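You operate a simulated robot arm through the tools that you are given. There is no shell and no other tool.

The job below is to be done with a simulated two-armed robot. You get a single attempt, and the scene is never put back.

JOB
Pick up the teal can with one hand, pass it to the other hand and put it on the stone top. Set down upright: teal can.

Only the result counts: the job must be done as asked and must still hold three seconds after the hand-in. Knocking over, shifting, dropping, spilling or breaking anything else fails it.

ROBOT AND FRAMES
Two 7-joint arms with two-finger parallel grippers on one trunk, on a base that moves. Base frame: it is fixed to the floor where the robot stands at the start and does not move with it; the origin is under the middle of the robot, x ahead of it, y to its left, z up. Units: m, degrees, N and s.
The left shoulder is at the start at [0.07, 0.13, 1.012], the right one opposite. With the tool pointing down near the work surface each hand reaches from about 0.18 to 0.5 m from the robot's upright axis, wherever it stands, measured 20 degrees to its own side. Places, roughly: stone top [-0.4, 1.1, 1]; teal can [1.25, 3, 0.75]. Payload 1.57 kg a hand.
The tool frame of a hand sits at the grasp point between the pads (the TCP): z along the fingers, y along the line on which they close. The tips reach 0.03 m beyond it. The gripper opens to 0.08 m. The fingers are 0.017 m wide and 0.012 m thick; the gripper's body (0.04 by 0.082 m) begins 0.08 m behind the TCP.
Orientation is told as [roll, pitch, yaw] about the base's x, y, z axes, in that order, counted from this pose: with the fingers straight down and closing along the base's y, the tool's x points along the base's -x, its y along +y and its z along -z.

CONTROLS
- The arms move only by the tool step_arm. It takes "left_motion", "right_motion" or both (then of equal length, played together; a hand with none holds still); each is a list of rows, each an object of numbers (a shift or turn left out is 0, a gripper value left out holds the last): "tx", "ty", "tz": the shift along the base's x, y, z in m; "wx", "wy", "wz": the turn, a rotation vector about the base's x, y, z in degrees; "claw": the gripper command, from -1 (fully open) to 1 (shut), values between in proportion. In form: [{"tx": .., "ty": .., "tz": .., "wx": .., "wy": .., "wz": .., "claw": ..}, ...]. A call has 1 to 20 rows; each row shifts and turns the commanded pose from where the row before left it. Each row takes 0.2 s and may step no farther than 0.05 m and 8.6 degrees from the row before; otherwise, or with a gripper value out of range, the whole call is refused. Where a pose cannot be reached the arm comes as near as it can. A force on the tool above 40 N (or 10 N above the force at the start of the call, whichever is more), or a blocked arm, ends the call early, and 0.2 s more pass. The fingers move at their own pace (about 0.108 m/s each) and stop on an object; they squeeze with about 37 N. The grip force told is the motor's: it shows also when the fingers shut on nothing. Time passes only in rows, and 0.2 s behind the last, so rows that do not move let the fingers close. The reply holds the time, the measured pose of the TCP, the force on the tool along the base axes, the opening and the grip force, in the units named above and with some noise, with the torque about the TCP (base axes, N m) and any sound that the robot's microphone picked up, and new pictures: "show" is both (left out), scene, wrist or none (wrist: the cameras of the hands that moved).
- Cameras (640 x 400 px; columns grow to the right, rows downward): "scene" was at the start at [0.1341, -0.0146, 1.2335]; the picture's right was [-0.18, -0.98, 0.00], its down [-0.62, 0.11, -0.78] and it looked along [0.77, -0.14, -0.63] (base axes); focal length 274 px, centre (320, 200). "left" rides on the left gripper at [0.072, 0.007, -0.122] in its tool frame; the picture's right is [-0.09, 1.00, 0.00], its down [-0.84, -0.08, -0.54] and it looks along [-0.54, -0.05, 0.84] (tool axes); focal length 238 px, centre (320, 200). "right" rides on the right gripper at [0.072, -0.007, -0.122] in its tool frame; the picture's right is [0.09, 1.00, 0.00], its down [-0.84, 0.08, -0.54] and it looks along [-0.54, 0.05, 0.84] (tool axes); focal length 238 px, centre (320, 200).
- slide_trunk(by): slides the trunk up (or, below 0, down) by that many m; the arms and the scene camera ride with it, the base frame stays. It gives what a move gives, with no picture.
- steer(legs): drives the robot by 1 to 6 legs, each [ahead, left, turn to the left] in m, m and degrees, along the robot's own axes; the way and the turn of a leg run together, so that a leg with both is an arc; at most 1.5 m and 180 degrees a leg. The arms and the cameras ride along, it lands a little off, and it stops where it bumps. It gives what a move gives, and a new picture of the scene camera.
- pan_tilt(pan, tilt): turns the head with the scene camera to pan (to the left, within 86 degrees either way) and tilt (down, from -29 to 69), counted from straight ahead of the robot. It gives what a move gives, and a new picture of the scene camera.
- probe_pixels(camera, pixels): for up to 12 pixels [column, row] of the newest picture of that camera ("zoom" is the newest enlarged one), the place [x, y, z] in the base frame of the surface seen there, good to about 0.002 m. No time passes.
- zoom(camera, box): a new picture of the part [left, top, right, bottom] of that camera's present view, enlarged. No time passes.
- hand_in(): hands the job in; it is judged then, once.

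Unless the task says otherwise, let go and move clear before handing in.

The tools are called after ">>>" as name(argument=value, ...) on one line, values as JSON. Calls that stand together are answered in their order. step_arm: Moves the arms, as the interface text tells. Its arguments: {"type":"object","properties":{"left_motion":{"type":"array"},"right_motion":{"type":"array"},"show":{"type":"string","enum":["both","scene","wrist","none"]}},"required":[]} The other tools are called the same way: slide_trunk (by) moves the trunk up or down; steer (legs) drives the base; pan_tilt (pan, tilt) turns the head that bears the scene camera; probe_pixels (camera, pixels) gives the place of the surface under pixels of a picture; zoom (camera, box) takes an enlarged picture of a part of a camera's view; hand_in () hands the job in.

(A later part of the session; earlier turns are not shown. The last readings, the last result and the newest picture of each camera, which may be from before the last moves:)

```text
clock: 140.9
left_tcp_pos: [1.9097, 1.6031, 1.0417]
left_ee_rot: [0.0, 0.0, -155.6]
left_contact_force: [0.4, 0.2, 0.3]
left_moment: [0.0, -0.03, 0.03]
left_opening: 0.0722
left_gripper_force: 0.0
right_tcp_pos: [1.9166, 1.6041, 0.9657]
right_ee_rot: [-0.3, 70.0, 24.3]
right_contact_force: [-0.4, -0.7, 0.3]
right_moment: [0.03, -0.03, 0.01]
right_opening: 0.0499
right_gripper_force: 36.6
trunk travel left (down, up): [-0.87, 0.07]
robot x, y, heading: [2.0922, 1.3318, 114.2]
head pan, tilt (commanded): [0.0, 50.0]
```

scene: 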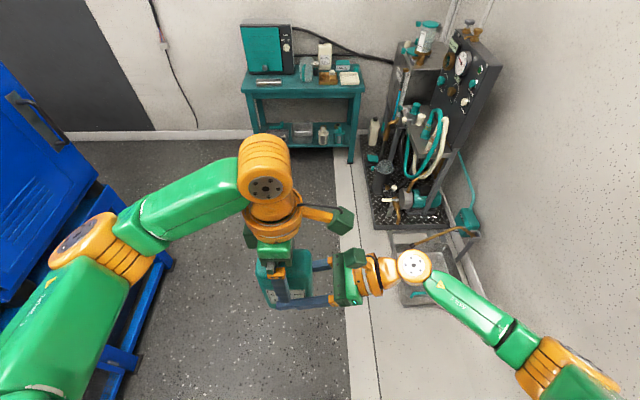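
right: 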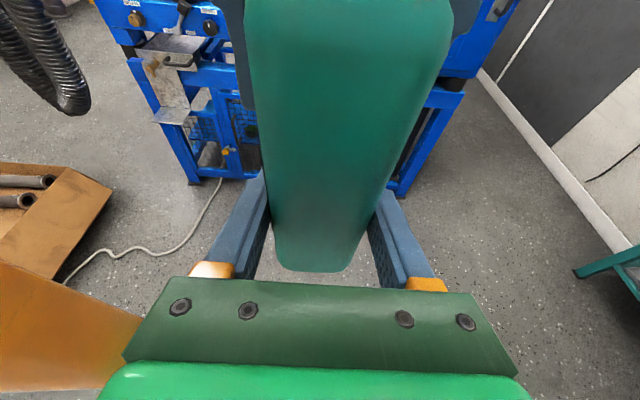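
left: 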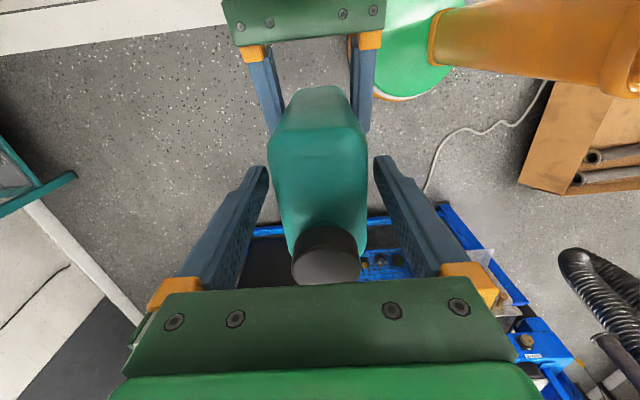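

The left hand is open and the can stays put in the right hand's grip (37 N). I'll take another reading to see the load on the right hand before moving.

>>> step_arm(right_motion=[{}, {}], show="wrist")

```text
clock: 141.5
left_tcp_pos: [1.9101, 1.604, 1.0424]
left_ee_rot: [0.2, 0.0, -155.7]
left_contact_force: [-0.4, -0.1, 0.0]
left_moment: [0.0, -0.01, 0.0]
left_opening: 0.0719
left_gripper_force: 0.1
right_tcp_pos: [1.917, 1.6059, 0.9652]
right_ee_rot: [-0.1, 70.0, 24.5]
right_contact_force: [0.5, -0.4, -0.3]
right_moment: [0.01, -0.04, 0.0]
right_opening: 0.0498
right_gripper_force: 36.8
trunk travel left (down, up): [-0.87, 0.07]
robot x, y, heading: [2.0925, 1.3265, 114.2]
head pan, tilt (commanded): [0.0, 50.0]
```

right: 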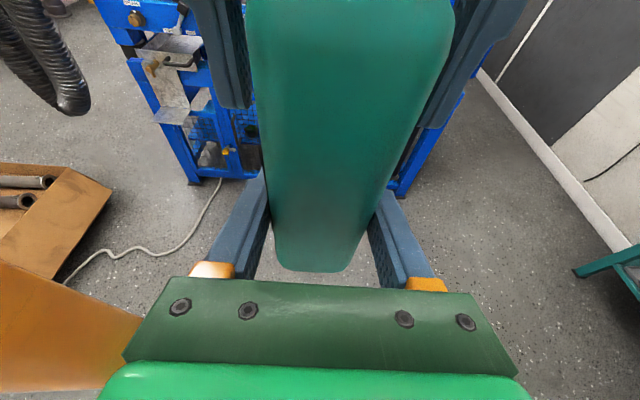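

The can is steady in the right hand. I'll raise the left hand straight up so its fingers clear the can and cap.

>>> step_arm(left_motion=[{"tz": 0.02}, {"tz": 0.02}, {"tz": 0.025}, {"tz": 0.025}, {"tz": 0.025}, {}], show="both")

```text
clock: 142.9
left_tcp_pos: [1.9072, 1.607, 1.1574]
left_ee_rot: [0.0, 0.1, -155.7]
left_contact_force: [-0.2, 0.4, -0.7]
left_moment: [0.0, 0.0, -0.01]
left_opening: 0.072
left_gripper_force: 0.1
left hand out of reach, approached as far as the arm can: row 2
right_tcp_pos: [1.9165, 1.6044, 0.9647]
right_ee_rot: [-0.3, 70.0, 24.4]
right_contact_force: [-0.1, -0.2, 0.4]
right_moment: [0.03, -0.09, -0.04]
right_opening: 0.0499
right_gripper_force: 38.0
trunk travel left (down, up): [-0.87, 0.07]
robot x, y, heading: [2.095, 1.3304, 114.4]
head pan, tilt (commanded): [0.0, 50.0]
```

scene: 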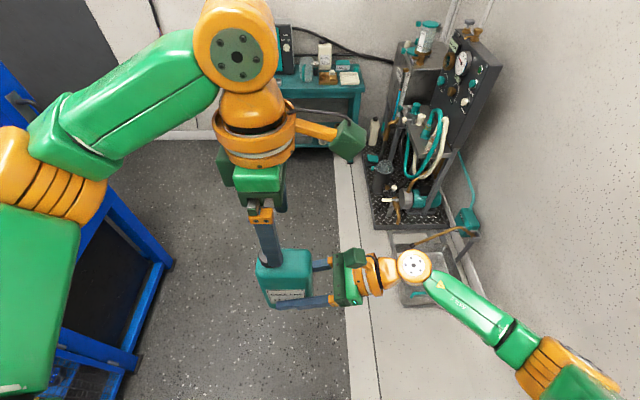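
left: 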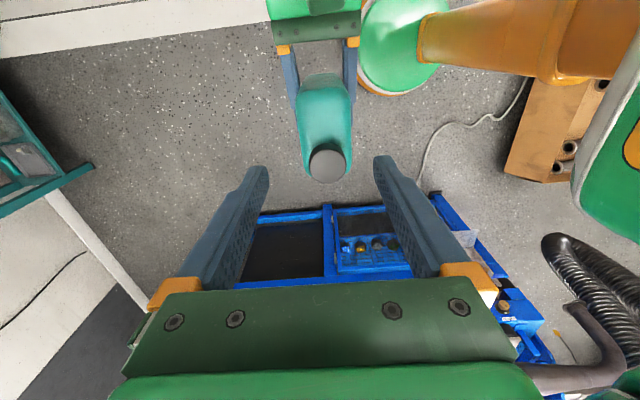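

The left hand is clear above the cap and the can stays upright in the right hand. I'll move the left hand aside and turn it back to a compact pose, then check the right elbow's extent.

>>> step_arm(left_motion=[{"tx": -0.03, "ty": -0.013, "tz": 0.01}, {"tx": -0.03, "ty": -0.013}, {"tx": -0.03, "ty": -0.013, "wz": -8}, {"tx": -0.03, "ty": -0.013, "wz": -8}, {"wz": -8}, {"wz": -8}, {"wz": -8}, {"wz": -8}, {"wz": -8}, {"wz": -8}, {"wz": -8}, {"wz": -8}, {"wz": -8}], show="scene")

>>> pan_tilt(pan=-25, tilt=50)

```text
clock: 145.7
left_tcp_pos: [1.7883, 1.5551, 1.1651]
left_ee_rot: [-0.1, 0.0, 116.2]
left_contact_force: [0.0, -0.1, 0.5]
left_moment: [0.01, -0.05, 0.0]
left_opening: 0.0719
left_gripper_force: 0.1
right_tcp_pos: [1.9165, 1.6036, 0.9659]
right_ee_rot: [-0.2, 70.0, 24.4]
right_contact_force: [-0.7, 0.5, 0.2]
right_moment: [0.0, -0.05, -0.01]
right_opening: 0.05
right_gripper_force: 36.7
trunk travel left (down, up): [-0.87, 0.07]
robot x, y, heading: [2.0951, 1.3299, 114.7]
head pan, tilt (commanded): [0.0, 50.0]
```

scene: 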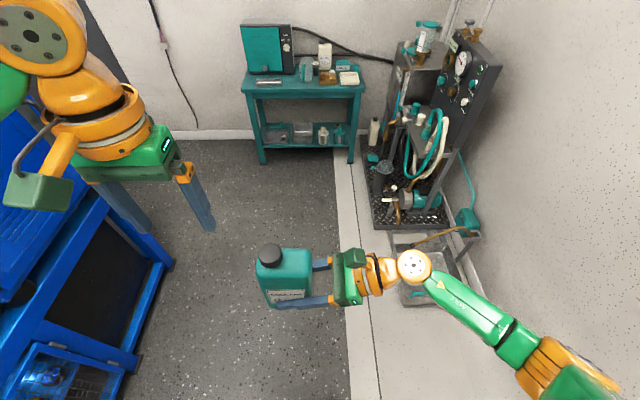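

```text
clock: 146.6
left_tcp_pos: [1.7879, 1.554, 1.1668]
left_ee_rot: [0.0, 0.0, 116.4]
left_contact_force: [0.2, -0.5, -0.1]
left_moment: [-0.01, 0.02, -0.01]
left_opening: 0.0719
left_gripper_force: 0.1
right_tcp_pos: [1.9155, 1.6039, 0.9647]
right_ee_rot: [-0.2, 70.0, 24.4]
right_contact_force: [0.2, 0.8, 0.1]
right_moment: [0.02, -0.04, 0.0]
right_opening: 0.0499
right_gripper_force: 37.8
trunk travel left (down, up): [-0.87, 0.07]
robot x, y, heading: [2.0927, 1.3347, 114.5]
head pan, tilt (commanded): [-25.0, 50.0]
```

scene: 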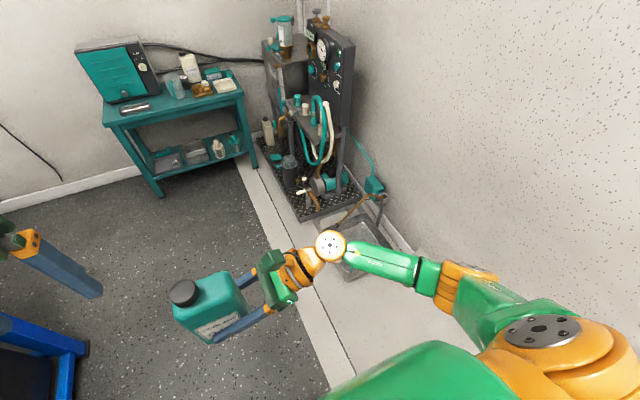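

>>> probe_pixels(camera="scene", pixels=[[450, 285], [480, 275], [440, 300], [330, 245], [390, 265], [185, 290], [210, 300], [215, 335], [540, 330], [180, 325]])

```text
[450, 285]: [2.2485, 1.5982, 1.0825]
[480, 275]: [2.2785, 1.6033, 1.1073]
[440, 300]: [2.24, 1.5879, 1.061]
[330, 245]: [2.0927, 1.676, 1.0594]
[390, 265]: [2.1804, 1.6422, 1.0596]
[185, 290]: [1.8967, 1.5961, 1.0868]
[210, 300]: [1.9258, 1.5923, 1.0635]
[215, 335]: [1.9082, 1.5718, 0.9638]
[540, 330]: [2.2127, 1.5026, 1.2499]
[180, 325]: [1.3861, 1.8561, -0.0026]
```

The right elbow stays within about 0.33 m of my axis and the can is upright and unslipped (top at 1.065). I'll test turning the right hand about the vertical so it points more forward, which would suit placing from the bench's front.

>>> step_arm(right_motion=[{"wz": -6}, {"wz": -6}, {"wz": -6}, {"wz": -6}, {"wz": -6}, {"wz": -6}, {"wz": -6}], show="scene")

```text
clock: 148.2
left_tcp_pos: [1.7872, 1.5541, 1.1668]
left_ee_rot: [0.0, 0.0, 116.3]
left_contact_force: [-0.3, -0.5, 0.6]
left_moment: [-0.01, 0.03, 0.0]
left_opening: 0.0722
left_gripper_force: 0.1
right_tcp_pos: [1.9164, 1.6027, 0.9644]
right_ee_rot: [-0.1, 70.0, -17.6]
right_contact_force: [0.4, -0.4, -0.4]
right_moment: [-0.01, -0.06, 0.0]
right_opening: 0.0501
right_gripper_force: 37.2
trunk travel left (down, up): [-0.87, 0.07]
robot x, y, heading: [2.0941, 1.3344, 114.5]
head pan, tilt (commanded): [-25.0, 50.0]
```

scene: 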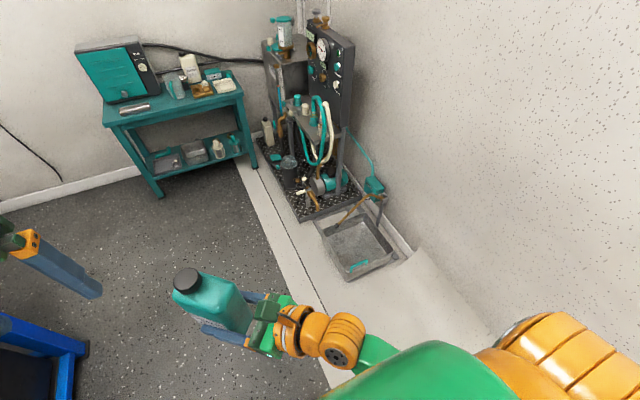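

The hand turned 42° without trouble, so the azimuth is flexible. I'll turn it back to the compact pose for driving and raise the hands' height margin with the trunk.

>>> step_arm(right_motion=[{"wz": 6}, {"wz": 6}, {"wz": 6}, {"wz": 6}, {"wz": 6}, {"wz": 6}, {"wz": 6}], show="none")

>>> slide_trunk(by=0.06)

>>> pan_tilt(pan=86, tilt=25)

```text
clock: 149.8
left_tcp_pos: [1.7884, 1.5551, 1.1664]
left_ee_rot: [0.0, 0.2, 116.3]
left_contact_force: [-0.3, 0.3, -0.1]
left_moment: [0.01, -0.03, 0.01]
left_opening: 0.0723
left_gripper_force: 0.2
right_tcp_pos: [1.9167, 1.606, 0.9645]
right_ee_rot: [-0.1, 70.0, 24.6]
right_contact_force: [-0.3, -0.3, 0.6]
right_moment: [0.01, -0.09, 0.02]
right_opening: 0.0496
right_gripper_force: 37.3
trunk travel left (down, up): [-0.87, 0.07]
robot x, y, heading: [2.0948, 1.3326, 114.5]
head pan, tilt (commanded): [-25.0, 50.0]
```

```text
clock: 150.8
left_tcp_pos: [1.7878, 1.554, 1.2268]
left_ee_rot: [0.0, 0.0, 116.3]
left_contact_force: [0.3, 0.2, -0.4]
left_moment: [0.03, -0.01, 0.0]
left_opening: 0.0718
left_gripper_force: 0.0
right_tcp_pos: [1.9173, 1.6046, 1.024]
right_ee_rot: [-0.2, 69.9, 24.4]
right_contact_force: [0.5, 0.4, -5.8]
right_moment: [0.05, -0.06, -0.04]
right_opening: 0.0501
right_gripper_force: 36.8
trunk travel left (down, up): [-0.93, 0.01]
robot x, y, heading: [2.0958, 1.3291, 114.5]
head pan, tilt (commanded): [-25.0, 50.0]
```

```text
clock: 152.6
left_tcp_pos: [1.7874, 1.5544, 1.2271]
left_ee_rot: [0.0, 0.0, 116.3]
left_contact_force: [0.4, 0.3, -0.6]
left_moment: [0.0, 0.01, -0.04]
left_opening: 0.0719
left_gripper_force: 0.0
right_tcp_pos: [1.9166, 1.6048, 1.025]
right_ee_rot: [-0.2, 70.0, 24.4]
right_contact_force: [0.2, -0.8, -5.2]
right_moment: [0.05, -0.08, 0.0]
right_opening: 0.05
right_gripper_force: 36.9
trunk travel left (down, up): [-0.93, 0.01]
robot x, y, heading: [2.0943, 1.3268, 114.5]
head pan, tilt (commanded): [85.9, 25.0]
```

scene: 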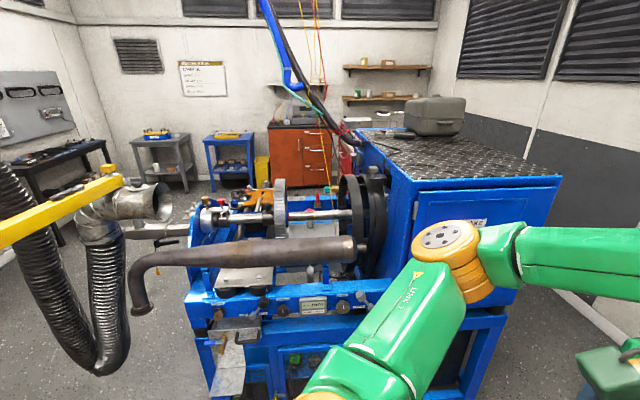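

The right hand now reports the can's weight (-5.3 N), so the pass is done. I'll drive back along the known route: reverse down the aisle, then turn right to line up with the lane.

>>> steer(legs=[[-1.0, -0.28, 0], [-0.9, 0, 0], [0, 0, -90]])

>>> pan_tilt(pan=0, tilt=45)

```text
clock: 166.1
left_tcp_pos: [3.3546, 0.0303, 1.2261]
left_ee_rot: [0.0, 0.0, 26.8]
left_contact_force: [0.3, -0.4, -0.4]
left_moment: [0.02, 0.0, 0.01]
left_opening: 0.072
left_gripper_force: 0.0
right_tcp_pos: [3.4039, -0.0958, 1.0253]
right_ee_rot: [-0.2, 70.0, -65.2]
right_contact_force: [0.1, 0.6, -6.3]
right_moment: [-0.04, -0.04, 0.0]
right_opening: 0.05
right_gripper_force: 37.2
trunk travel left (down, up): [-0.93, 0.01]
robot x, y, heading: [3.1299, -0.2755, 24.6]
head pan, tilt (commanded): [85.9, 25.0]
```

scene: 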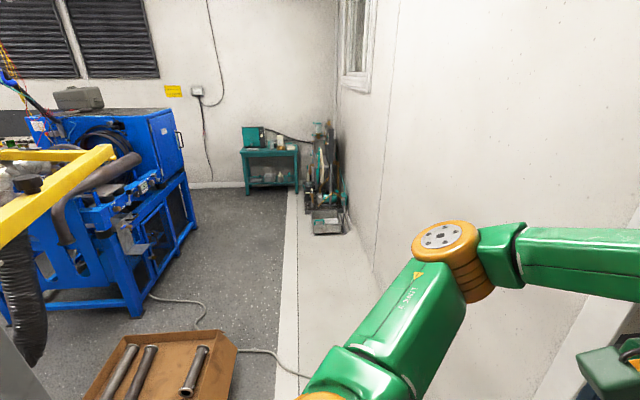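

```text
clock: 167.7
left_tcp_pos: [3.3546, 0.0323, 1.2266]
left_ee_rot: [0.0, 0.0, 26.8]
left_contact_force: [-0.2, -0.3, -0.4]
left_moment: [0.01, 0.01, -0.06]
left_opening: 0.072
left_gripper_force: 0.0
right_tcp_pos: [3.4044, -0.0979, 1.0239]
right_ee_rot: [-0.2, 70.0, -65.1]
right_contact_force: [0.5, -0.3, -5.8]
right_moment: [-0.05, -0.01, 0.0]
right_opening: 0.05
right_gripper_force: 36.8
trunk travel left (down, up): [-0.93, 0.01]
robot x, y, heading: [3.1319, -0.2731, 24.9]
head pan, tilt (commanded): [0.0, 45.0]
```

scene: 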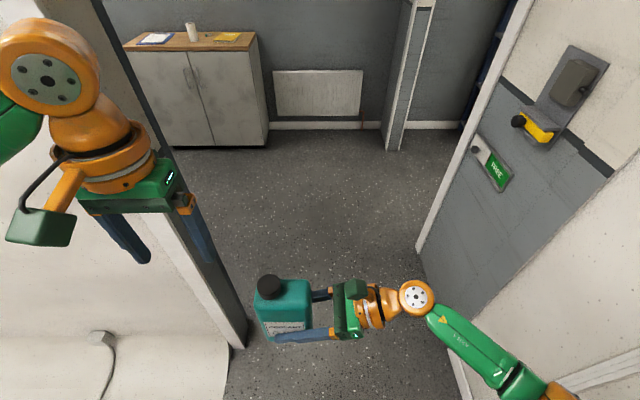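

I'm at the lane's far end. My left elbow would pass close to the post, so I'll swing slightly right while reversing past it, then ease back to the lane centre by the bench.

>>> steer(legs=[[-0.35, -0.12, 0], [-0.5, 0, 0], [-0.6, 0.13, 0]])

```text
clock: 175.7
left_tcp_pos: [2.0386, -0.5677, 1.2263]
left_ee_rot: [0.1, 0.1, 26.5]
left_contact_force: [-0.8, -0.3, 1.1]
left_moment: [0.0, 0.01, 0.0]
left_opening: 0.0717
left_gripper_force: 0.2
right_tcp_pos: [2.0895, -0.6967, 1.0238]
right_ee_rot: [-0.4, 69.9, -65.6]
right_contact_force: [-0.3, 0.3, -5.2]
right_moment: [-0.03, -0.01, 0.05]
right_opening: 0.0497
right_gripper_force: 37.1
trunk travel left (down, up): [-0.93, 0.01]
robot x, y, heading: [1.8128, -0.8713, 24.7]
head pan, tilt (commanded): [0.0, 45.0]
```

scene: 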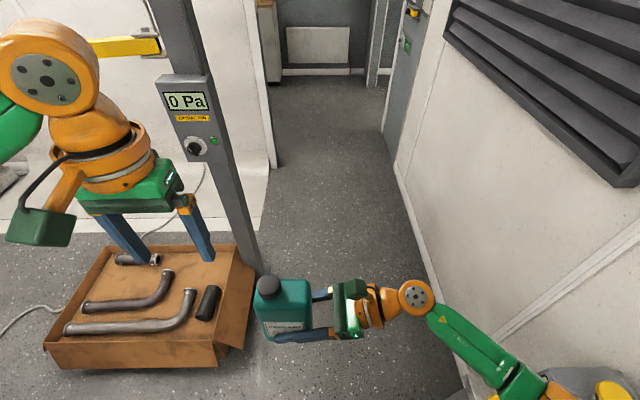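

The box and post were passed with room to spare. Next I'll reverse out of the lane, sidestep left to the space in front of the stone bench, and turn to face it.

>>> steer(legs=[[-0.9, 0.35, 0], [-0.3, 1.1, 0], [0, 0, 90]])

>>> pan_tilt(pan=0, tilt=40)

```text
clock: 189.9
left_tcp_pos: [-0.2061, 0.1511, 1.2265]
left_ee_rot: [0.0, 0.1, 116.4]
left_contact_force: [0.3, 0.2, 0.2]
left_moment: [0.04, 0.0, 0.0]
left_opening: 0.0721
left_gripper_force: 0.1
right_tcp_pos: [-0.0766, 0.2015, 1.025]
right_ee_rot: [-0.2, 69.9, 24.5]
right_contact_force: [0.0, 0.2, -6.3]
right_moment: [0.01, -0.02, 0.02]
right_opening: 0.0497
right_gripper_force: 37.1
trunk travel left (down, up): [-0.93, 0.01]
robot x, y, heading: [0.1025, -0.0752, 114.5]
head pan, tilt (commanded): [0.0, 45.0]
```

scene: 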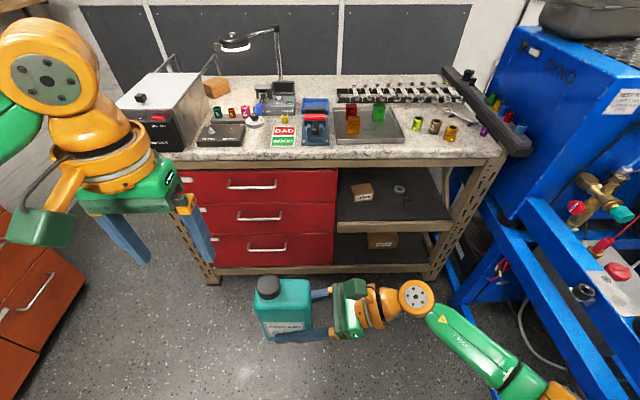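

```text
clock: 190.6
left_tcp_pos: [-0.2053, 0.1511, 1.2272]
left_ee_rot: [0.0, 0.2, 116.4]
left_contact_force: [-0.3, 0.0, 0.0]
left_moment: [0.02, -0.04, 0.0]
left_opening: 0.0721
left_gripper_force: 0.0
right_tcp_pos: [-0.0786, 0.2018, 1.0243]
right_ee_rot: [-0.1, 69.9, 24.5]
right_contact_force: [0.0, 0.0, -5.7]
right_moment: [0.04, -0.04, -0.01]
right_opening: 0.0498
right_gripper_force: 37.1
trunk travel left (down, up): [-0.93, 0.01]
robot x, y, heading: [0.0997, -0.0768, 114.4]
head pan, tilt (commanded): [0.0, 40.0]
```

scene: 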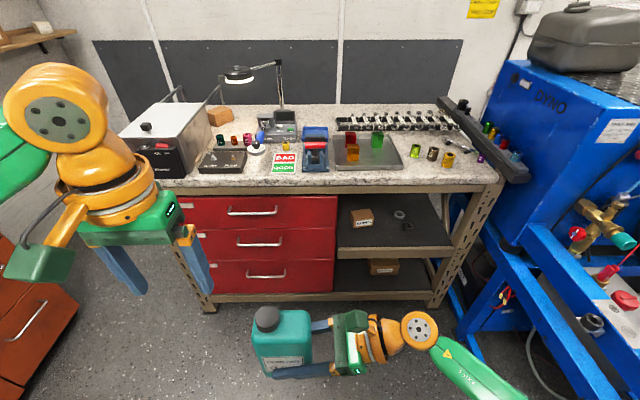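

The whole stone top is in view (rows 100-190, columns 120-500). I'll zoom in to find a free spot.

>>> zoom(camera="scene", box=[120, 85, 330, 205])

>>> zoom(camera="scene", box=[300, 85, 510, 205])

>>> probe_pixels(camera="scene", pixels=[[405, 165], [415, 152], [432, 155], [448, 160], [480, 180], [440, 180], [400, 140], [350, 125], [290, 180], [320, 180], [450, 125], [410, 178]])

```text
3.05 times, centred on (225, 145) of scene
```

zoom: 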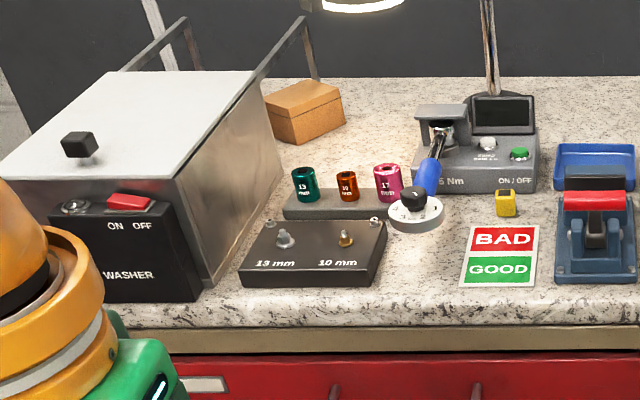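

```text
3.05 times, centred on (405, 145) of scene
```

zoom: 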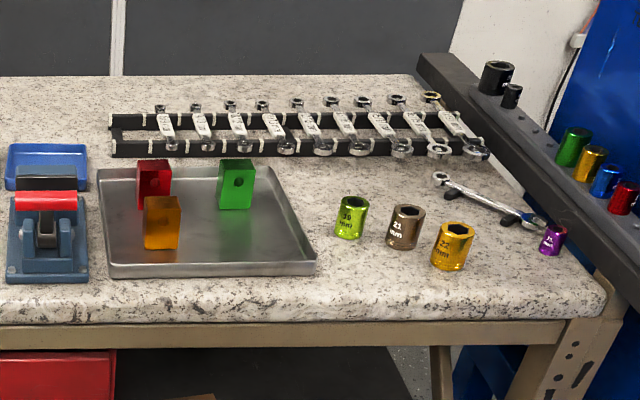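

```text
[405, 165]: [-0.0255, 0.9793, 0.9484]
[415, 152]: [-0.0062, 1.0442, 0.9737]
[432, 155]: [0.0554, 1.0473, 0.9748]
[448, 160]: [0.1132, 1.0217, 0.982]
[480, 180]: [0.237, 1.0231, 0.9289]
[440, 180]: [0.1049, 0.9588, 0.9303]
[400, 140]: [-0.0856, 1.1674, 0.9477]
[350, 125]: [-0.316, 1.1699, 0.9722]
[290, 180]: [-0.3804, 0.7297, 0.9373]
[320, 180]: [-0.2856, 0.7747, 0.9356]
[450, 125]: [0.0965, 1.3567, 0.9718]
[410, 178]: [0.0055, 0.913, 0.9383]
```

There is a candidate free patch left of the BAD/GOOD sign, in front of the round knob, and another to the right of the yellow socket. I'll zoom in on the first and probe it.

>>> zoom(camera="scene", box=[200, 115, 344, 205])

>>> probe_pixels(camera="zoom", pixels=[[212, 222], [205, 265], [240, 240], [245, 215], [265, 160], [318, 262], [330, 195], [260, 260], [290, 230], [270, 200], [300, 180], [250, 275]])

```text
4.44 times, centred on (272, 160) of scene
```

zoom: 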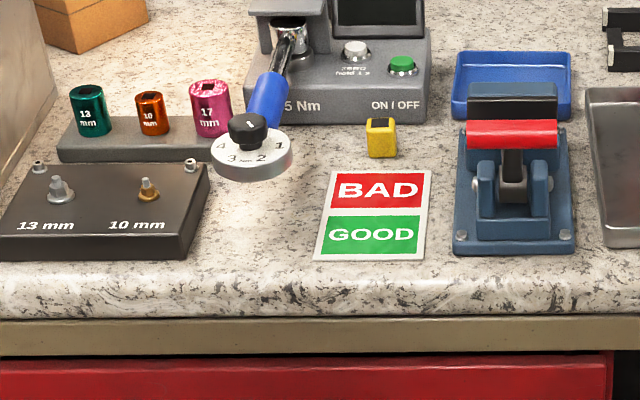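

```text
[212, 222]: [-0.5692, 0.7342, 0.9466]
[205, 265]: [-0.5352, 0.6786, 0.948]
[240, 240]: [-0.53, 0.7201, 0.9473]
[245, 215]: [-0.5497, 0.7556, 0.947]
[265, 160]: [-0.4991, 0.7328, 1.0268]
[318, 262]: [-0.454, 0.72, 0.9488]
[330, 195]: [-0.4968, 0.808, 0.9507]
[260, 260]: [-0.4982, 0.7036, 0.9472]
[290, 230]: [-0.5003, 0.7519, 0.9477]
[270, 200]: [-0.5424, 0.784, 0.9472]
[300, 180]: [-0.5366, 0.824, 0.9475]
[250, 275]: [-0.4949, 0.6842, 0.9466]
```

The round dial there overhangs at z≈1.03, so that patch is too tight. I'll measure the right side around the sockets, wrench and corner.

>>> zoom(camera="scene", box=[376, 105, 520, 195])

>>> probe_pixels(camera="zoom", pixels=[[60, 140], [165, 145], [150, 250], [140, 165], [190, 175], [240, 200], [320, 260], [345, 285], [400, 270], [430, 290], [300, 160], [200, 130]])

>>> probe_pixels(camera="zoom", pixels=[[70, 240], [60, 205], [118, 205], [200, 260], [290, 285], [235, 290], [90, 165], [255, 150], [420, 235], [455, 265], [380, 300], [470, 300]])

```text
4.44 times, centred on (448, 150) of scene
```

zoom: 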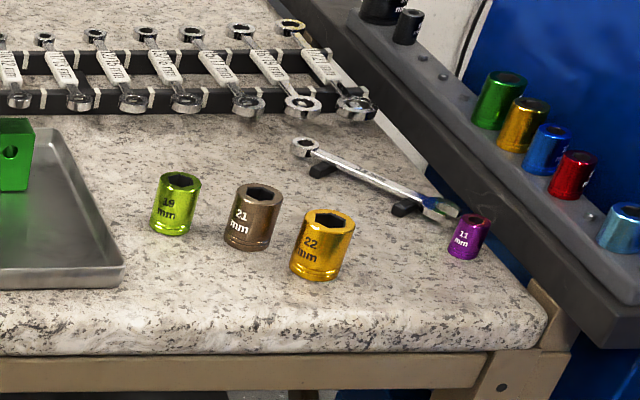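

```text
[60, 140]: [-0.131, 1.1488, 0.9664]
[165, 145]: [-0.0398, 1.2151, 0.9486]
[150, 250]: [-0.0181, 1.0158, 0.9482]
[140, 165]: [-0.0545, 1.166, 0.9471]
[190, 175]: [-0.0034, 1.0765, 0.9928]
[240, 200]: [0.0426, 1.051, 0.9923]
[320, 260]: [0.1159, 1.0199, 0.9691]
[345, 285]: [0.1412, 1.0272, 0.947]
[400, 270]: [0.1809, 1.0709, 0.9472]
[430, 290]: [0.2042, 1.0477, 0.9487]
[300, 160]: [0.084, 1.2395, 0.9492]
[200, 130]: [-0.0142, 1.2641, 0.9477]
```

```text
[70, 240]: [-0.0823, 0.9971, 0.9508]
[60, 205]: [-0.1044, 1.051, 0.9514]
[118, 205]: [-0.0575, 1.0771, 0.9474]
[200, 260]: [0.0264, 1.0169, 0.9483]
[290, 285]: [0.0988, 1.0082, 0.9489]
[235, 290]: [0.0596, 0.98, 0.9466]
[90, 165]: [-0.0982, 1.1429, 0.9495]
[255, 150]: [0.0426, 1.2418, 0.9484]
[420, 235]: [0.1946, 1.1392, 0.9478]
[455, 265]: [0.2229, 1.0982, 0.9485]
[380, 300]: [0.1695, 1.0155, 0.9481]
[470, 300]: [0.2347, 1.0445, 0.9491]
```

The open patch behind the three sockets (about u 0.38–0.58, v 0.98–1.11 in room axes) is roughly 0.2 × 0.12 m, which is the best spot. Still standing clear of the bench, I'll swing the right hand to point more forward, at front-right of me, to check reach.

>>> step_arm(right_motion=[{"tx": 0.0132, "ty": 0.0162, "wz": -5.5}, {"tx": 0.0132, "ty": 0.0162, "wz": -5.5}, {"tx": 0.0132, "ty": 0.0162, "wz": -5.5}, {"tx": 0.0132, "ty": 0.0162, "wz": -5.5}, {"tx": 0.0132, "ty": 0.0162, "wz": -5.5}, {"tx": 0.0132, "ty": 0.0162, "wz": -5.5}, {"tx": 0.0132, "ty": 0.0162, "wz": -5.5}, {"tx": 0.0132, "ty": 0.0162, "wz": -5.5}, {"tx": 0.0132, "ty": 0.0162, "wz": -5.5}, {"tx": 0.0132, "ty": 0.0162, "wz": -5.5}, {}], show="both")

```text
clock: 193.0
left_tcp_pos: [-0.2055, 0.1521, 1.2267]
left_ee_rot: [0.1, 0.1, 116.5]
left_contact_force: [0.5, -0.2, 0.2]
left_moment: [0.04, 0.03, -0.01]
left_opening: 0.0719
left_gripper_force: 0.1
right_tcp_pos: [0.0559, 0.363, 1.0239]
right_ee_rot: [-0.2, 69.9, -30.4]
right_contact_force: [1.1, -0.3, -5.5]
right_moment: [-0.04, -0.07, 0.01]
right_opening: 0.0498
right_gripper_force: 37.2
trunk travel left (down, up): [-0.93, 0.01]
robot x, y, heading: [0.0988, -0.076, 114.3]
head pan, tilt (commanded): [0.0, 40.0]
```

scene: 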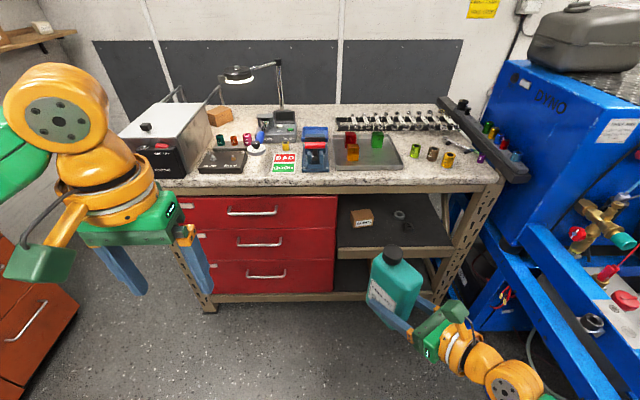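
right: 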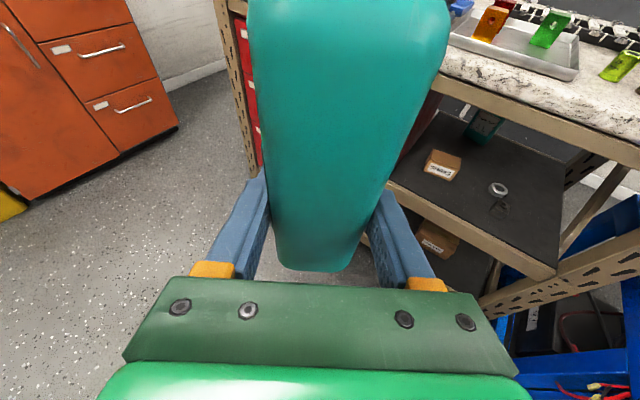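

The reach works (rel. ahead 0.42, right 0.14). To keep the hand clear of the sockets I'll approach with it pointing about 58° left of forward, so I'll turn it +24°, raise it 9 cm for clearance, and shift it slightly right.

>>> step_arm(right_motion=[{"tz": 0.018, "wz": 4.8, "tx": 0.0105, "ty": 0.001}, {"tz": 0.018, "wz": 4.8, "tx": 0.0105, "ty": 0.001}, {"tz": 0.018, "wz": 4.8, "tx": 0.0105, "ty": 0.001}, {"tz": 0.018, "wz": 4.8, "tx": 0.0105, "ty": 0.001}, {"tz": 0.018, "wz": 4.7, "tx": 0.0105, "ty": 0.001}, {}], show="scene")

```text
clock: 194.4
left_tcp_pos: [-0.2053, 0.1513, 1.2274]
left_ee_rot: [0.1, 0.1, 116.4]
left_contact_force: [-0.3, -1.3, 0.4]
left_moment: [0.02, 0.01, -0.03]
left_opening: 0.0723
left_gripper_force: 0.1
right_tcp_pos: [0.1071, 0.3682, 1.1148]
right_ee_rot: [-0.2, 70.0, -6.4]
right_contact_force: [0.5, 0.0, -5.8]
right_moment: [0.01, -0.1, 0.02]
right_opening: 0.0497
right_gripper_force: 36.9
trunk travel left (down, up): [-0.93, 0.01]
robot x, y, heading: [0.0991, -0.0754, 114.7]
head pan, tilt (commanded): [0.0, 40.0]
```

scene: 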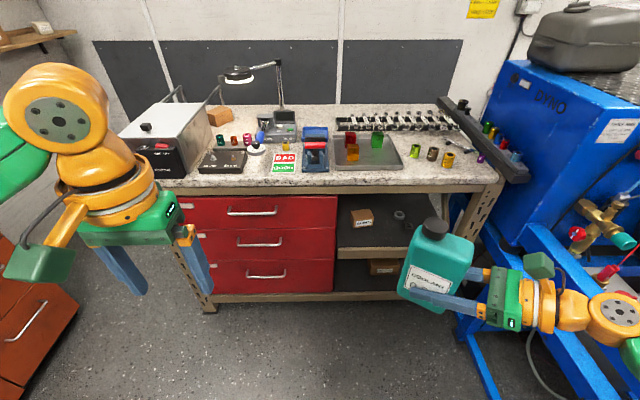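

The hand is set (rel. ahead 0.40, right 0.19) with the can's bottom at about 1.065, above all the bench items. I'll drive forward and right most of the way, then check.

>>> steer(legs=[[0.45, -0.2, 0.4]])

```text
clock: 197.3
left_tcp_pos: [-0.2121, 0.6354, 1.2273]
left_ee_rot: [0.0, -0.1, 116.6]
left_contact_force: [0.6, 0.5, -0.2]
left_moment: [0.04, 0.01, -0.02]
left_opening: 0.0722
left_gripper_force: 0.1
right_tcp_pos: [0.0995, 0.8541, 1.1144]
right_ee_rot: [0.1, 70.0, -6.1]
right_contact_force: [0.5, -0.9, -5.0]
right_moment: [0.0, -0.03, -0.03]
right_opening: 0.0498
right_gripper_force: 36.6
trunk travel left (down, up): [-0.93, 0.01]
robot x, y, heading: [0.0983, 0.4093, 114.7]
head pan, tilt (commanded): [0.0, 40.0]
```

scene: 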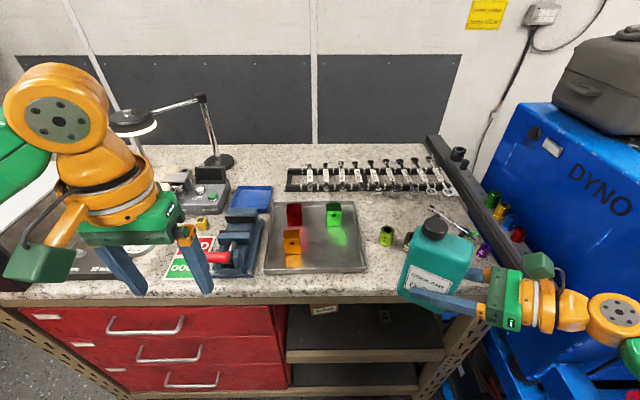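

The bench is close now and the can is still well above the items. I'll probe the right wrist and elbow against the dyno box and the bench edge before the last approach.

>>> probe_pixels(camera="scene", pixels=[[610, 310], [635, 360], [540, 265], [590, 200], [520, 240], [515, 265], [495, 240], [430, 295], [385, 235], [455, 225], [560, 330], [480, 210]])

>>> zoom(camera="scene", box=[360, 180, 640, 355])

```text
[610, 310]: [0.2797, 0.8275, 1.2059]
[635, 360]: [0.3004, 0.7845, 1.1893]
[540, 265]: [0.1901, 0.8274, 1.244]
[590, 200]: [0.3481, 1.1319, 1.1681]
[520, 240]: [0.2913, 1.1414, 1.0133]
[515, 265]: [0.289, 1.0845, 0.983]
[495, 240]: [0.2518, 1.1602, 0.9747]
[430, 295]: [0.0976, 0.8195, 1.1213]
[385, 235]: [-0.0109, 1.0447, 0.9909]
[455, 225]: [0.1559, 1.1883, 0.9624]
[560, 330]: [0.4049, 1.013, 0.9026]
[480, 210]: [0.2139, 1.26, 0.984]
```

```text
2.29 times, centred on (500, 268) of scene
```

zoom: 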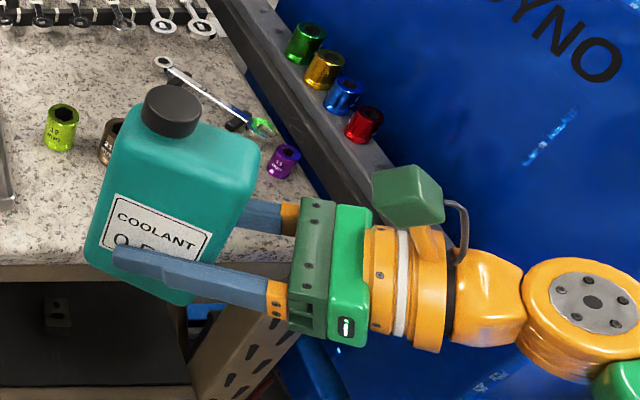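

Clearances look fine: the wrist is at u≈0.61 and the dyno face at u≈0.80. I'll drive ahead 0.235 m to the bench.

>>> steer(legs=[[0.235, 0.0, 0.3]])

```text
clock: 199.0
left_tcp_pos: [-0.31, 0.8471, 1.2282]
left_ee_rot: [0.1, -0.3, 116.9]
left_contact_force: [0.6, 0.4, -0.4]
left_moment: [0.02, 0.03, 0.0]
left_opening: 0.0718
left_gripper_force: 0.1
right_tcp_pos: [-0.0002, 1.0664, 1.1146]
right_ee_rot: [0.2, 70.1, -5.8]
right_contact_force: [-0.3, -0.5, -6.3]
right_moment: [-0.03, -0.05, -0.04]
right_opening: 0.05
right_gripper_force: 36.6
trunk travel left (down, up): [-0.93, 0.01]
robot x, y, heading: [-0.0059, 0.6273, 115.0]
head pan, tilt (commanded): [0.0, 40.0]
```

scene: 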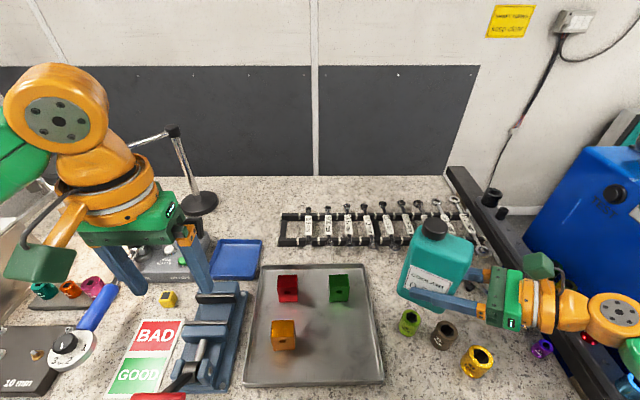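

I'm at the bench and the can hovers just short of the spot. I'll take a closer look to re-measure the free patch with this better view.

>>> zoom(camera="scene", box=[350, 190, 560, 350])

>>> pan_tilt(pan=-20, tilt=55)

>>> zoom(camera="scene", box=[200, 80, 440, 240])

```text
2.50 times, centred on (455, 270) of scene
```

zoom: 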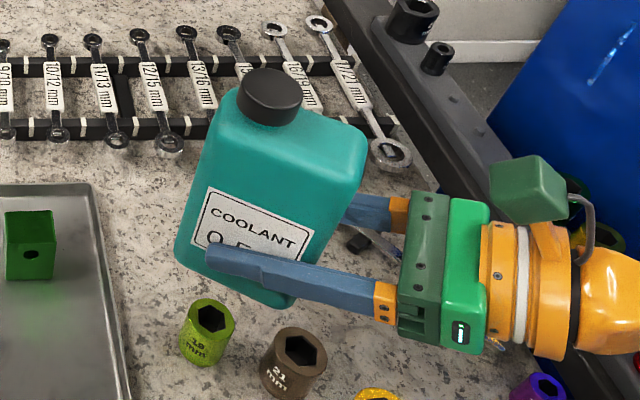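

```text
clock: 199.9
left_tcp_pos: [-0.3121, 0.85, 1.2262]
left_ee_rot: [0.1, 0.1, 117.0]
left_contact_force: [0.2, 0.7, -0.5]
left_moment: [-0.03, 0.0, 0.02]
left_opening: 0.072
left_gripper_force: 0.1
right_tcp_pos: [-0.0006, 1.0701, 1.1133]
right_ee_rot: [-0.3, 69.9, -6.2]
right_contact_force: [-1.0, 0.0, -6.3]
right_moment: [-0.01, -0.06, -0.02]
right_opening: 0.0501
right_gripper_force: 36.3
trunk travel left (down, up): [-0.93, 0.01]
robot x, y, heading: [-0.0063, 0.6264, 115.4]
head pan, tilt (commanded): [-20.0, 55.0]
```

scene: 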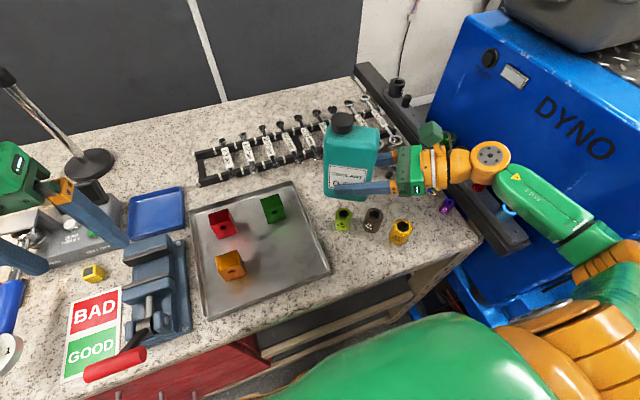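

```text
2.50 times, centred on (320, 160) of scene
```

zoom: 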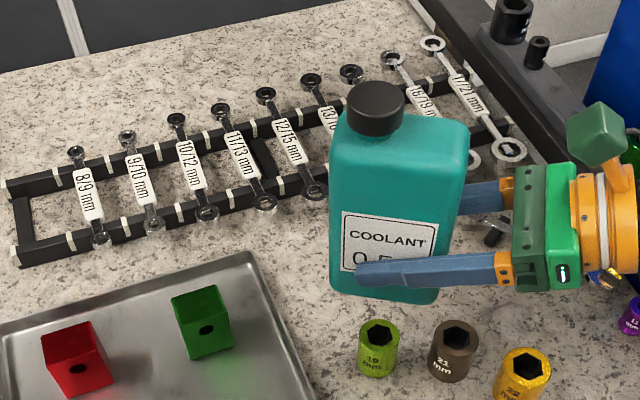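

>>> probe_pixels(camera="zoom", pixels=[[265, 203], [315, 192], [207, 213], [300, 198], [245, 258], [285, 300], [378, 330], [362, 360], [450, 330], [290, 230], [320, 300], [455, 160]])

>>> probe_pixels(camera="zoom", pixels=[[375, 90], [340, 130], [465, 140], [400, 130], [310, 215], [240, 235], [300, 260], [330, 320], [410, 320], [525, 355], [510, 155], [480, 240]])

```text
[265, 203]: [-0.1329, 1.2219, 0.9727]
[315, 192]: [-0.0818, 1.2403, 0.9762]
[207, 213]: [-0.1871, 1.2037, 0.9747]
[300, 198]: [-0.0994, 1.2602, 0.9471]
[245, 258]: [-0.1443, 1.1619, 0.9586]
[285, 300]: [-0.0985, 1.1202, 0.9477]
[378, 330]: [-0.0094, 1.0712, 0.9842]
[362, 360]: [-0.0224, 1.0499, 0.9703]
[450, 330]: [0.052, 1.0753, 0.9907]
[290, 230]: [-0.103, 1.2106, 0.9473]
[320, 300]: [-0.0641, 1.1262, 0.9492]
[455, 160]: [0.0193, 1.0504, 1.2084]
```

```text
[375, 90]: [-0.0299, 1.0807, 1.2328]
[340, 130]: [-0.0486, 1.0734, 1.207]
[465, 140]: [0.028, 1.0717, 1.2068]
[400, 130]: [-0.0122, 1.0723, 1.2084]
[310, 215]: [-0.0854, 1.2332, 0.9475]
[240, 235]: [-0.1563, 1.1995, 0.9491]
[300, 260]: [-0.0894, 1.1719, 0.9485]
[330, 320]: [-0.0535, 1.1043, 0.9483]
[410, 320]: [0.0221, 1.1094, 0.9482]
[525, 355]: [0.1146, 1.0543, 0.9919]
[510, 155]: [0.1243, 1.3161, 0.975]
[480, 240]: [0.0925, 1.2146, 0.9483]
```

The can reads level, with its top at 1.208 and bottom at about 1.059. The patch is bounded by the socket backs at v≈0.985, the rack rings at v≈1.14 and the tray at u≈0.385. I'll move the can over the patch centre at (u 0.46, v 1.06).

>>> step_arm(right_motion=[{"tx": -0.01, "ty": 0.0273}, {"tx": -0.01, "ty": 0.0273}, {"tx": -0.01, "ty": 0.0274}, {}], show="both")

>>> zoom(camera="scene", box=[200, 80, 440, 240])

```text
clock: 200.9
left_tcp_pos: [-0.3109, 0.85, 1.2282]
left_ee_rot: [0.1, 0.0, 116.9]
left_contact_force: [0.5, 0.7, 0.3]
left_moment: [0.02, 0.02, -0.02]
left_opening: 0.0719
left_gripper_force: 0.1
right_tcp_pos: [-0.0304, 1.1516, 1.1135]
right_ee_rot: [-0.5, 70.0, -6.2]
right_contact_force: [-0.1, 0.5, -5.9]
right_moment: [-0.02, -0.05, -0.02]
right_opening: 0.0501
right_gripper_force: 37.1
trunk travel left (down, up): [-0.93, 0.01]
robot x, y, heading: [-0.0039, 0.6256, 115.2]
head pan, tilt (commanded): [-20.0, 55.0]
```

scene: 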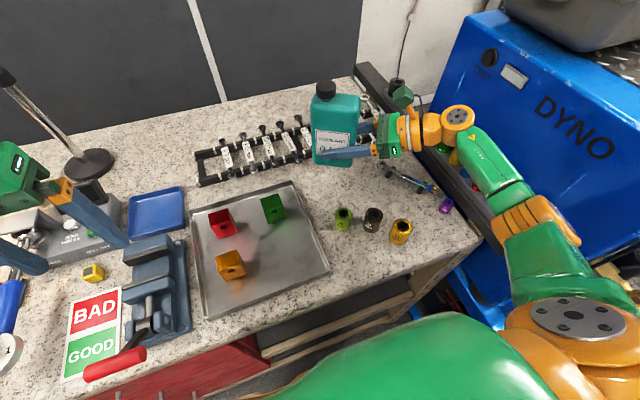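
right: 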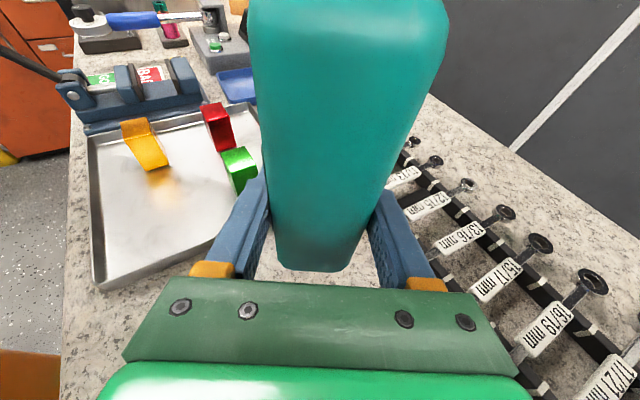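

```text
2.50 times, centred on (320, 160) of scene
```

zoom: 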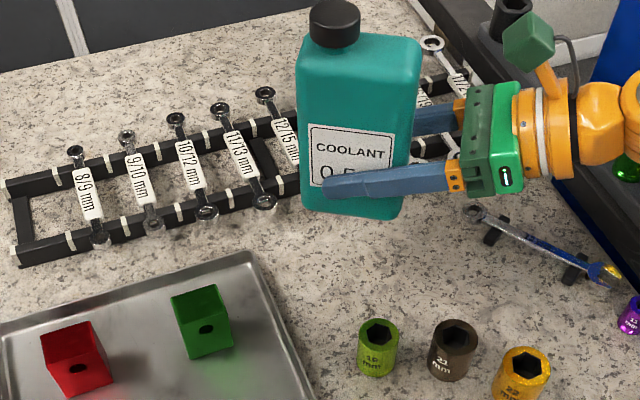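

The can is over the patch centre. I'll check the forearm and elbow against the dyno face before lowering.

>>> probe_pixels(camera="scene", pixels=[[500, 165], [545, 210], [575, 245], [520, 200], [560, 130], [580, 190], [600, 290], [460, 115], [480, 230]])

>>> step_arm(right_motion=[{"tz": -0.015}, {"tz": -0.015}, {"tz": -0.015}, {}], show="scene")

```text
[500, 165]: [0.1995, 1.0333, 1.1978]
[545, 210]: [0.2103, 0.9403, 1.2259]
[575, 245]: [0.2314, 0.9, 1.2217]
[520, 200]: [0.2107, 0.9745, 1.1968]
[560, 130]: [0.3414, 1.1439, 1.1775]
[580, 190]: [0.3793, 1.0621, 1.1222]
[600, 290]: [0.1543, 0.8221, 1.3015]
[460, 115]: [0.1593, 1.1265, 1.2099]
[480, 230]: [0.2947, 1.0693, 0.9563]
```

```text
clock: 201.9
left_tcp_pos: [-0.3127, 0.8508, 1.226]
left_ee_rot: [0.1, 0.2, 116.9]
left_contact_force: [-0.5, 0.0, -0.1]
left_moment: [0.0, 0.01, 0.02]
left_opening: 0.072
left_gripper_force: 0.1
right_tcp_pos: [-0.0317, 1.1522, 1.0685]
right_ee_rot: [-0.5, 69.9, -6.1]
right_contact_force: [1.1, -0.5, -5.4]
right_moment: [-0.02, -0.04, -0.01]
right_opening: 0.0501
right_gripper_force: 37.5
trunk travel left (down, up): [-0.93, 0.01]
robot x, y, heading: [-0.0062, 0.6273, 115.1]
head pan, tilt (commanded): [-20.0, 55.0]
```

scene: 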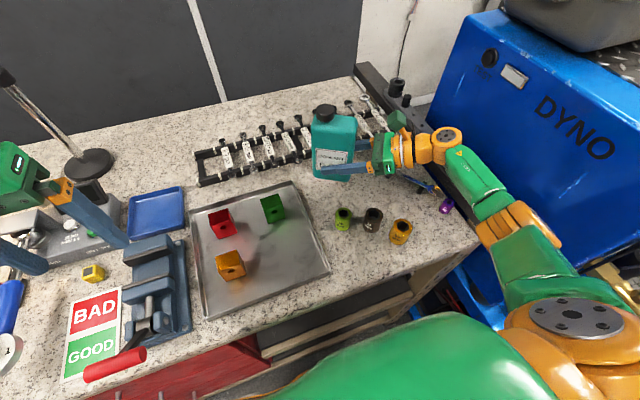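

The elbow is at u≈0.6, clear of the dyno at u≈0.8. I'll continue lowering to about 1 cm above the stone.

>>> step_arm(right_motion=[{"tz": -0.014}, {"tz": -0.014}, {"tz": -0.014}, {"tz": -0.012}, {}], show="both")

>>> zoom(camera="scene", box=[240, 80, 480, 240])

```text
clock: 203.1
left_tcp_pos: [-0.3125, 0.8489, 1.2281]
left_ee_rot: [0.1, 0.0, 116.9]
left_contact_force: [-0.1, -0.3, 0.2]
left_moment: [0.01, -0.01, 0.01]
left_opening: 0.0719
left_gripper_force: 0.0
right_tcp_pos: [-0.0307, 1.1515, 1.0138]
right_ee_rot: [-0.3, 70.1, -6.1]
right_contact_force: [-0.1, -0.4, -5.9]
right_moment: [-0.04, -0.05, -0.01]
right_opening: 0.0501
right_gripper_force: 37.5
trunk travel left (down, up): [-0.93, 0.01]
robot x, y, heading: [-0.0068, 0.625, 114.9]
head pan, tilt (commanded): [-20.0, 55.0]
```

scene: 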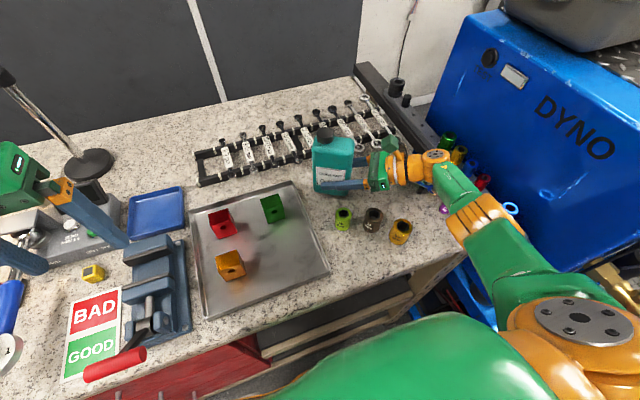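
right: 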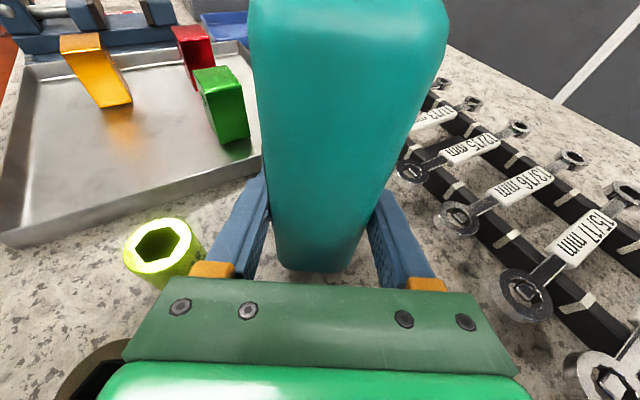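

```text
2.50 times, centred on (360, 160) of scene
```

zoom: 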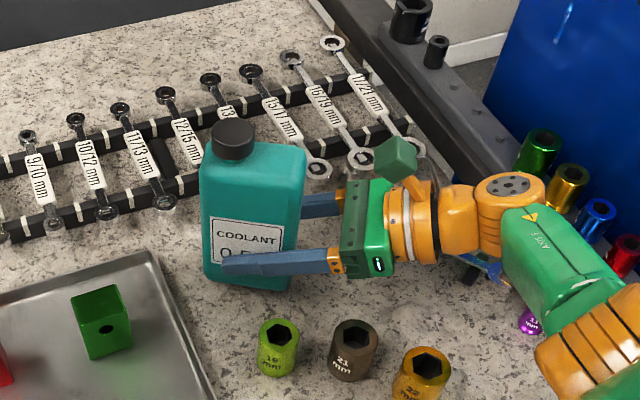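

The can is about 1 cm above the stone with clear space around it. The forearm and elbow have come lower near the purple socket and wrench, so I'll probe their heights before the last centimetre.

>>> probe_pixels(camera="zoom", pixels=[[590, 330], [560, 370], [540, 345], [560, 250], [520, 270], [505, 190], [460, 215], [530, 318], [490, 272], [470, 275], [440, 265], [620, 380]])

>>> pan_tilt(pan=-45, tilt=60)

```text
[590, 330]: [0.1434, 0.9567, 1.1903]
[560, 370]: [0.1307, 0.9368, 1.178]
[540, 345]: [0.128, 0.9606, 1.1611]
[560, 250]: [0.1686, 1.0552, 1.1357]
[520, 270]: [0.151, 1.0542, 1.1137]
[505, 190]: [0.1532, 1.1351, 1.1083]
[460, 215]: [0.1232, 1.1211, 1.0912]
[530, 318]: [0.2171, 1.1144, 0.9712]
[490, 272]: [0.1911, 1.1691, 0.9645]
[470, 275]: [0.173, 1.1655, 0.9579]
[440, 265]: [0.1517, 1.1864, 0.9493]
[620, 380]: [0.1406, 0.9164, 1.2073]
```

```text
clock: 203.9
left_tcp_pos: [-0.313, 0.8501, 1.2275]
left_ee_rot: [0.2, 0.1, 116.9]
left_contact_force: [0.5, -0.4, 0.4]
left_moment: [0.01, 0.0, 0.01]
left_opening: 0.072
left_gripper_force: 0.1
right_tcp_pos: [-0.0313, 1.1523, 1.0131]
right_ee_rot: [-0.4, 69.8, -6.3]
right_contact_force: [-0.1, -1.1, -5.5]
right_moment: [0.0, -0.04, 0.01]
right_opening: 0.0498
right_gripper_force: 37.2
trunk travel left (down, up): [-0.93, 0.01]
robot x, y, heading: [-0.004, 0.6298, 115.1]
head pan, tilt (commanded): [-45.0, 60.0]
```

scene: 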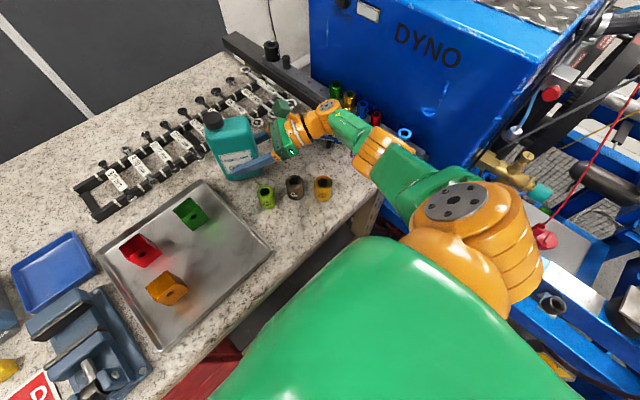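

The arm is well clear (elbow bottom around 1.09, sockets below 0.99). I'll lower the last centimetre in small steps and watch the force.

>>> step_arm(right_motion=[{"tz": -0.005}, {"tz": -0.003}, {}], show="none")

```text
clock: 204.8
left_tcp_pos: [-0.3122, 0.8496, 1.2265]
left_ee_rot: [0.1, 0.2, 117.0]
left_contact_force: [0.3, 0.1, -0.4]
left_moment: [0.0, 0.01, -0.01]
left_opening: 0.072
left_gripper_force: 0.0
right_tcp_pos: [-0.0307, 1.1512, 1.0065]
right_ee_rot: [-0.2, 69.9, -6.1]
right_contact_force: [-0.7, -0.2, -5.3]
right_moment: [-0.01, -0.06, 0.03]
right_opening: 0.0498
right_gripper_force: 37.0
trunk travel left (down, up): [-0.93, 0.01]
robot x, y, heading: [-0.0002, 0.6263, 115.3]
head pan, tilt (commanded): [-45.0, 60.0]
```

>>> step_arm(right_motion=[{"tz": -0.0025}, {"tz": -0.0015}, {}], show="none")

```text
clock: 205.6
left_tcp_pos: [-0.3117, 0.8492, 1.2271]
left_ee_rot: [0.2, 0.1, 116.9]
left_contact_force: [0.0, 0.1, -0.2]
left_moment: [-0.01, -0.01, 0.02]
left_opening: 0.0718
left_gripper_force: 0.1
right_tcp_pos: [-0.0337, 1.1509, 1.0049]
right_ee_rot: [0.4, 70.2, -5.2]
right_contact_force: [1.0, 0.5, -5.9]
right_moment: [-0.01, -0.05, 0.03]
right_opening: 0.05
right_gripper_force: 36.9
right hand out of reach, approached as far as the arm can: row 2
trunk travel left (down, up): [-0.93, 0.01]
robot x, y, heading: [-0.0048, 0.6291, 114.8]
head pan, tilt (commanded): [-45.0, 60.0]
```

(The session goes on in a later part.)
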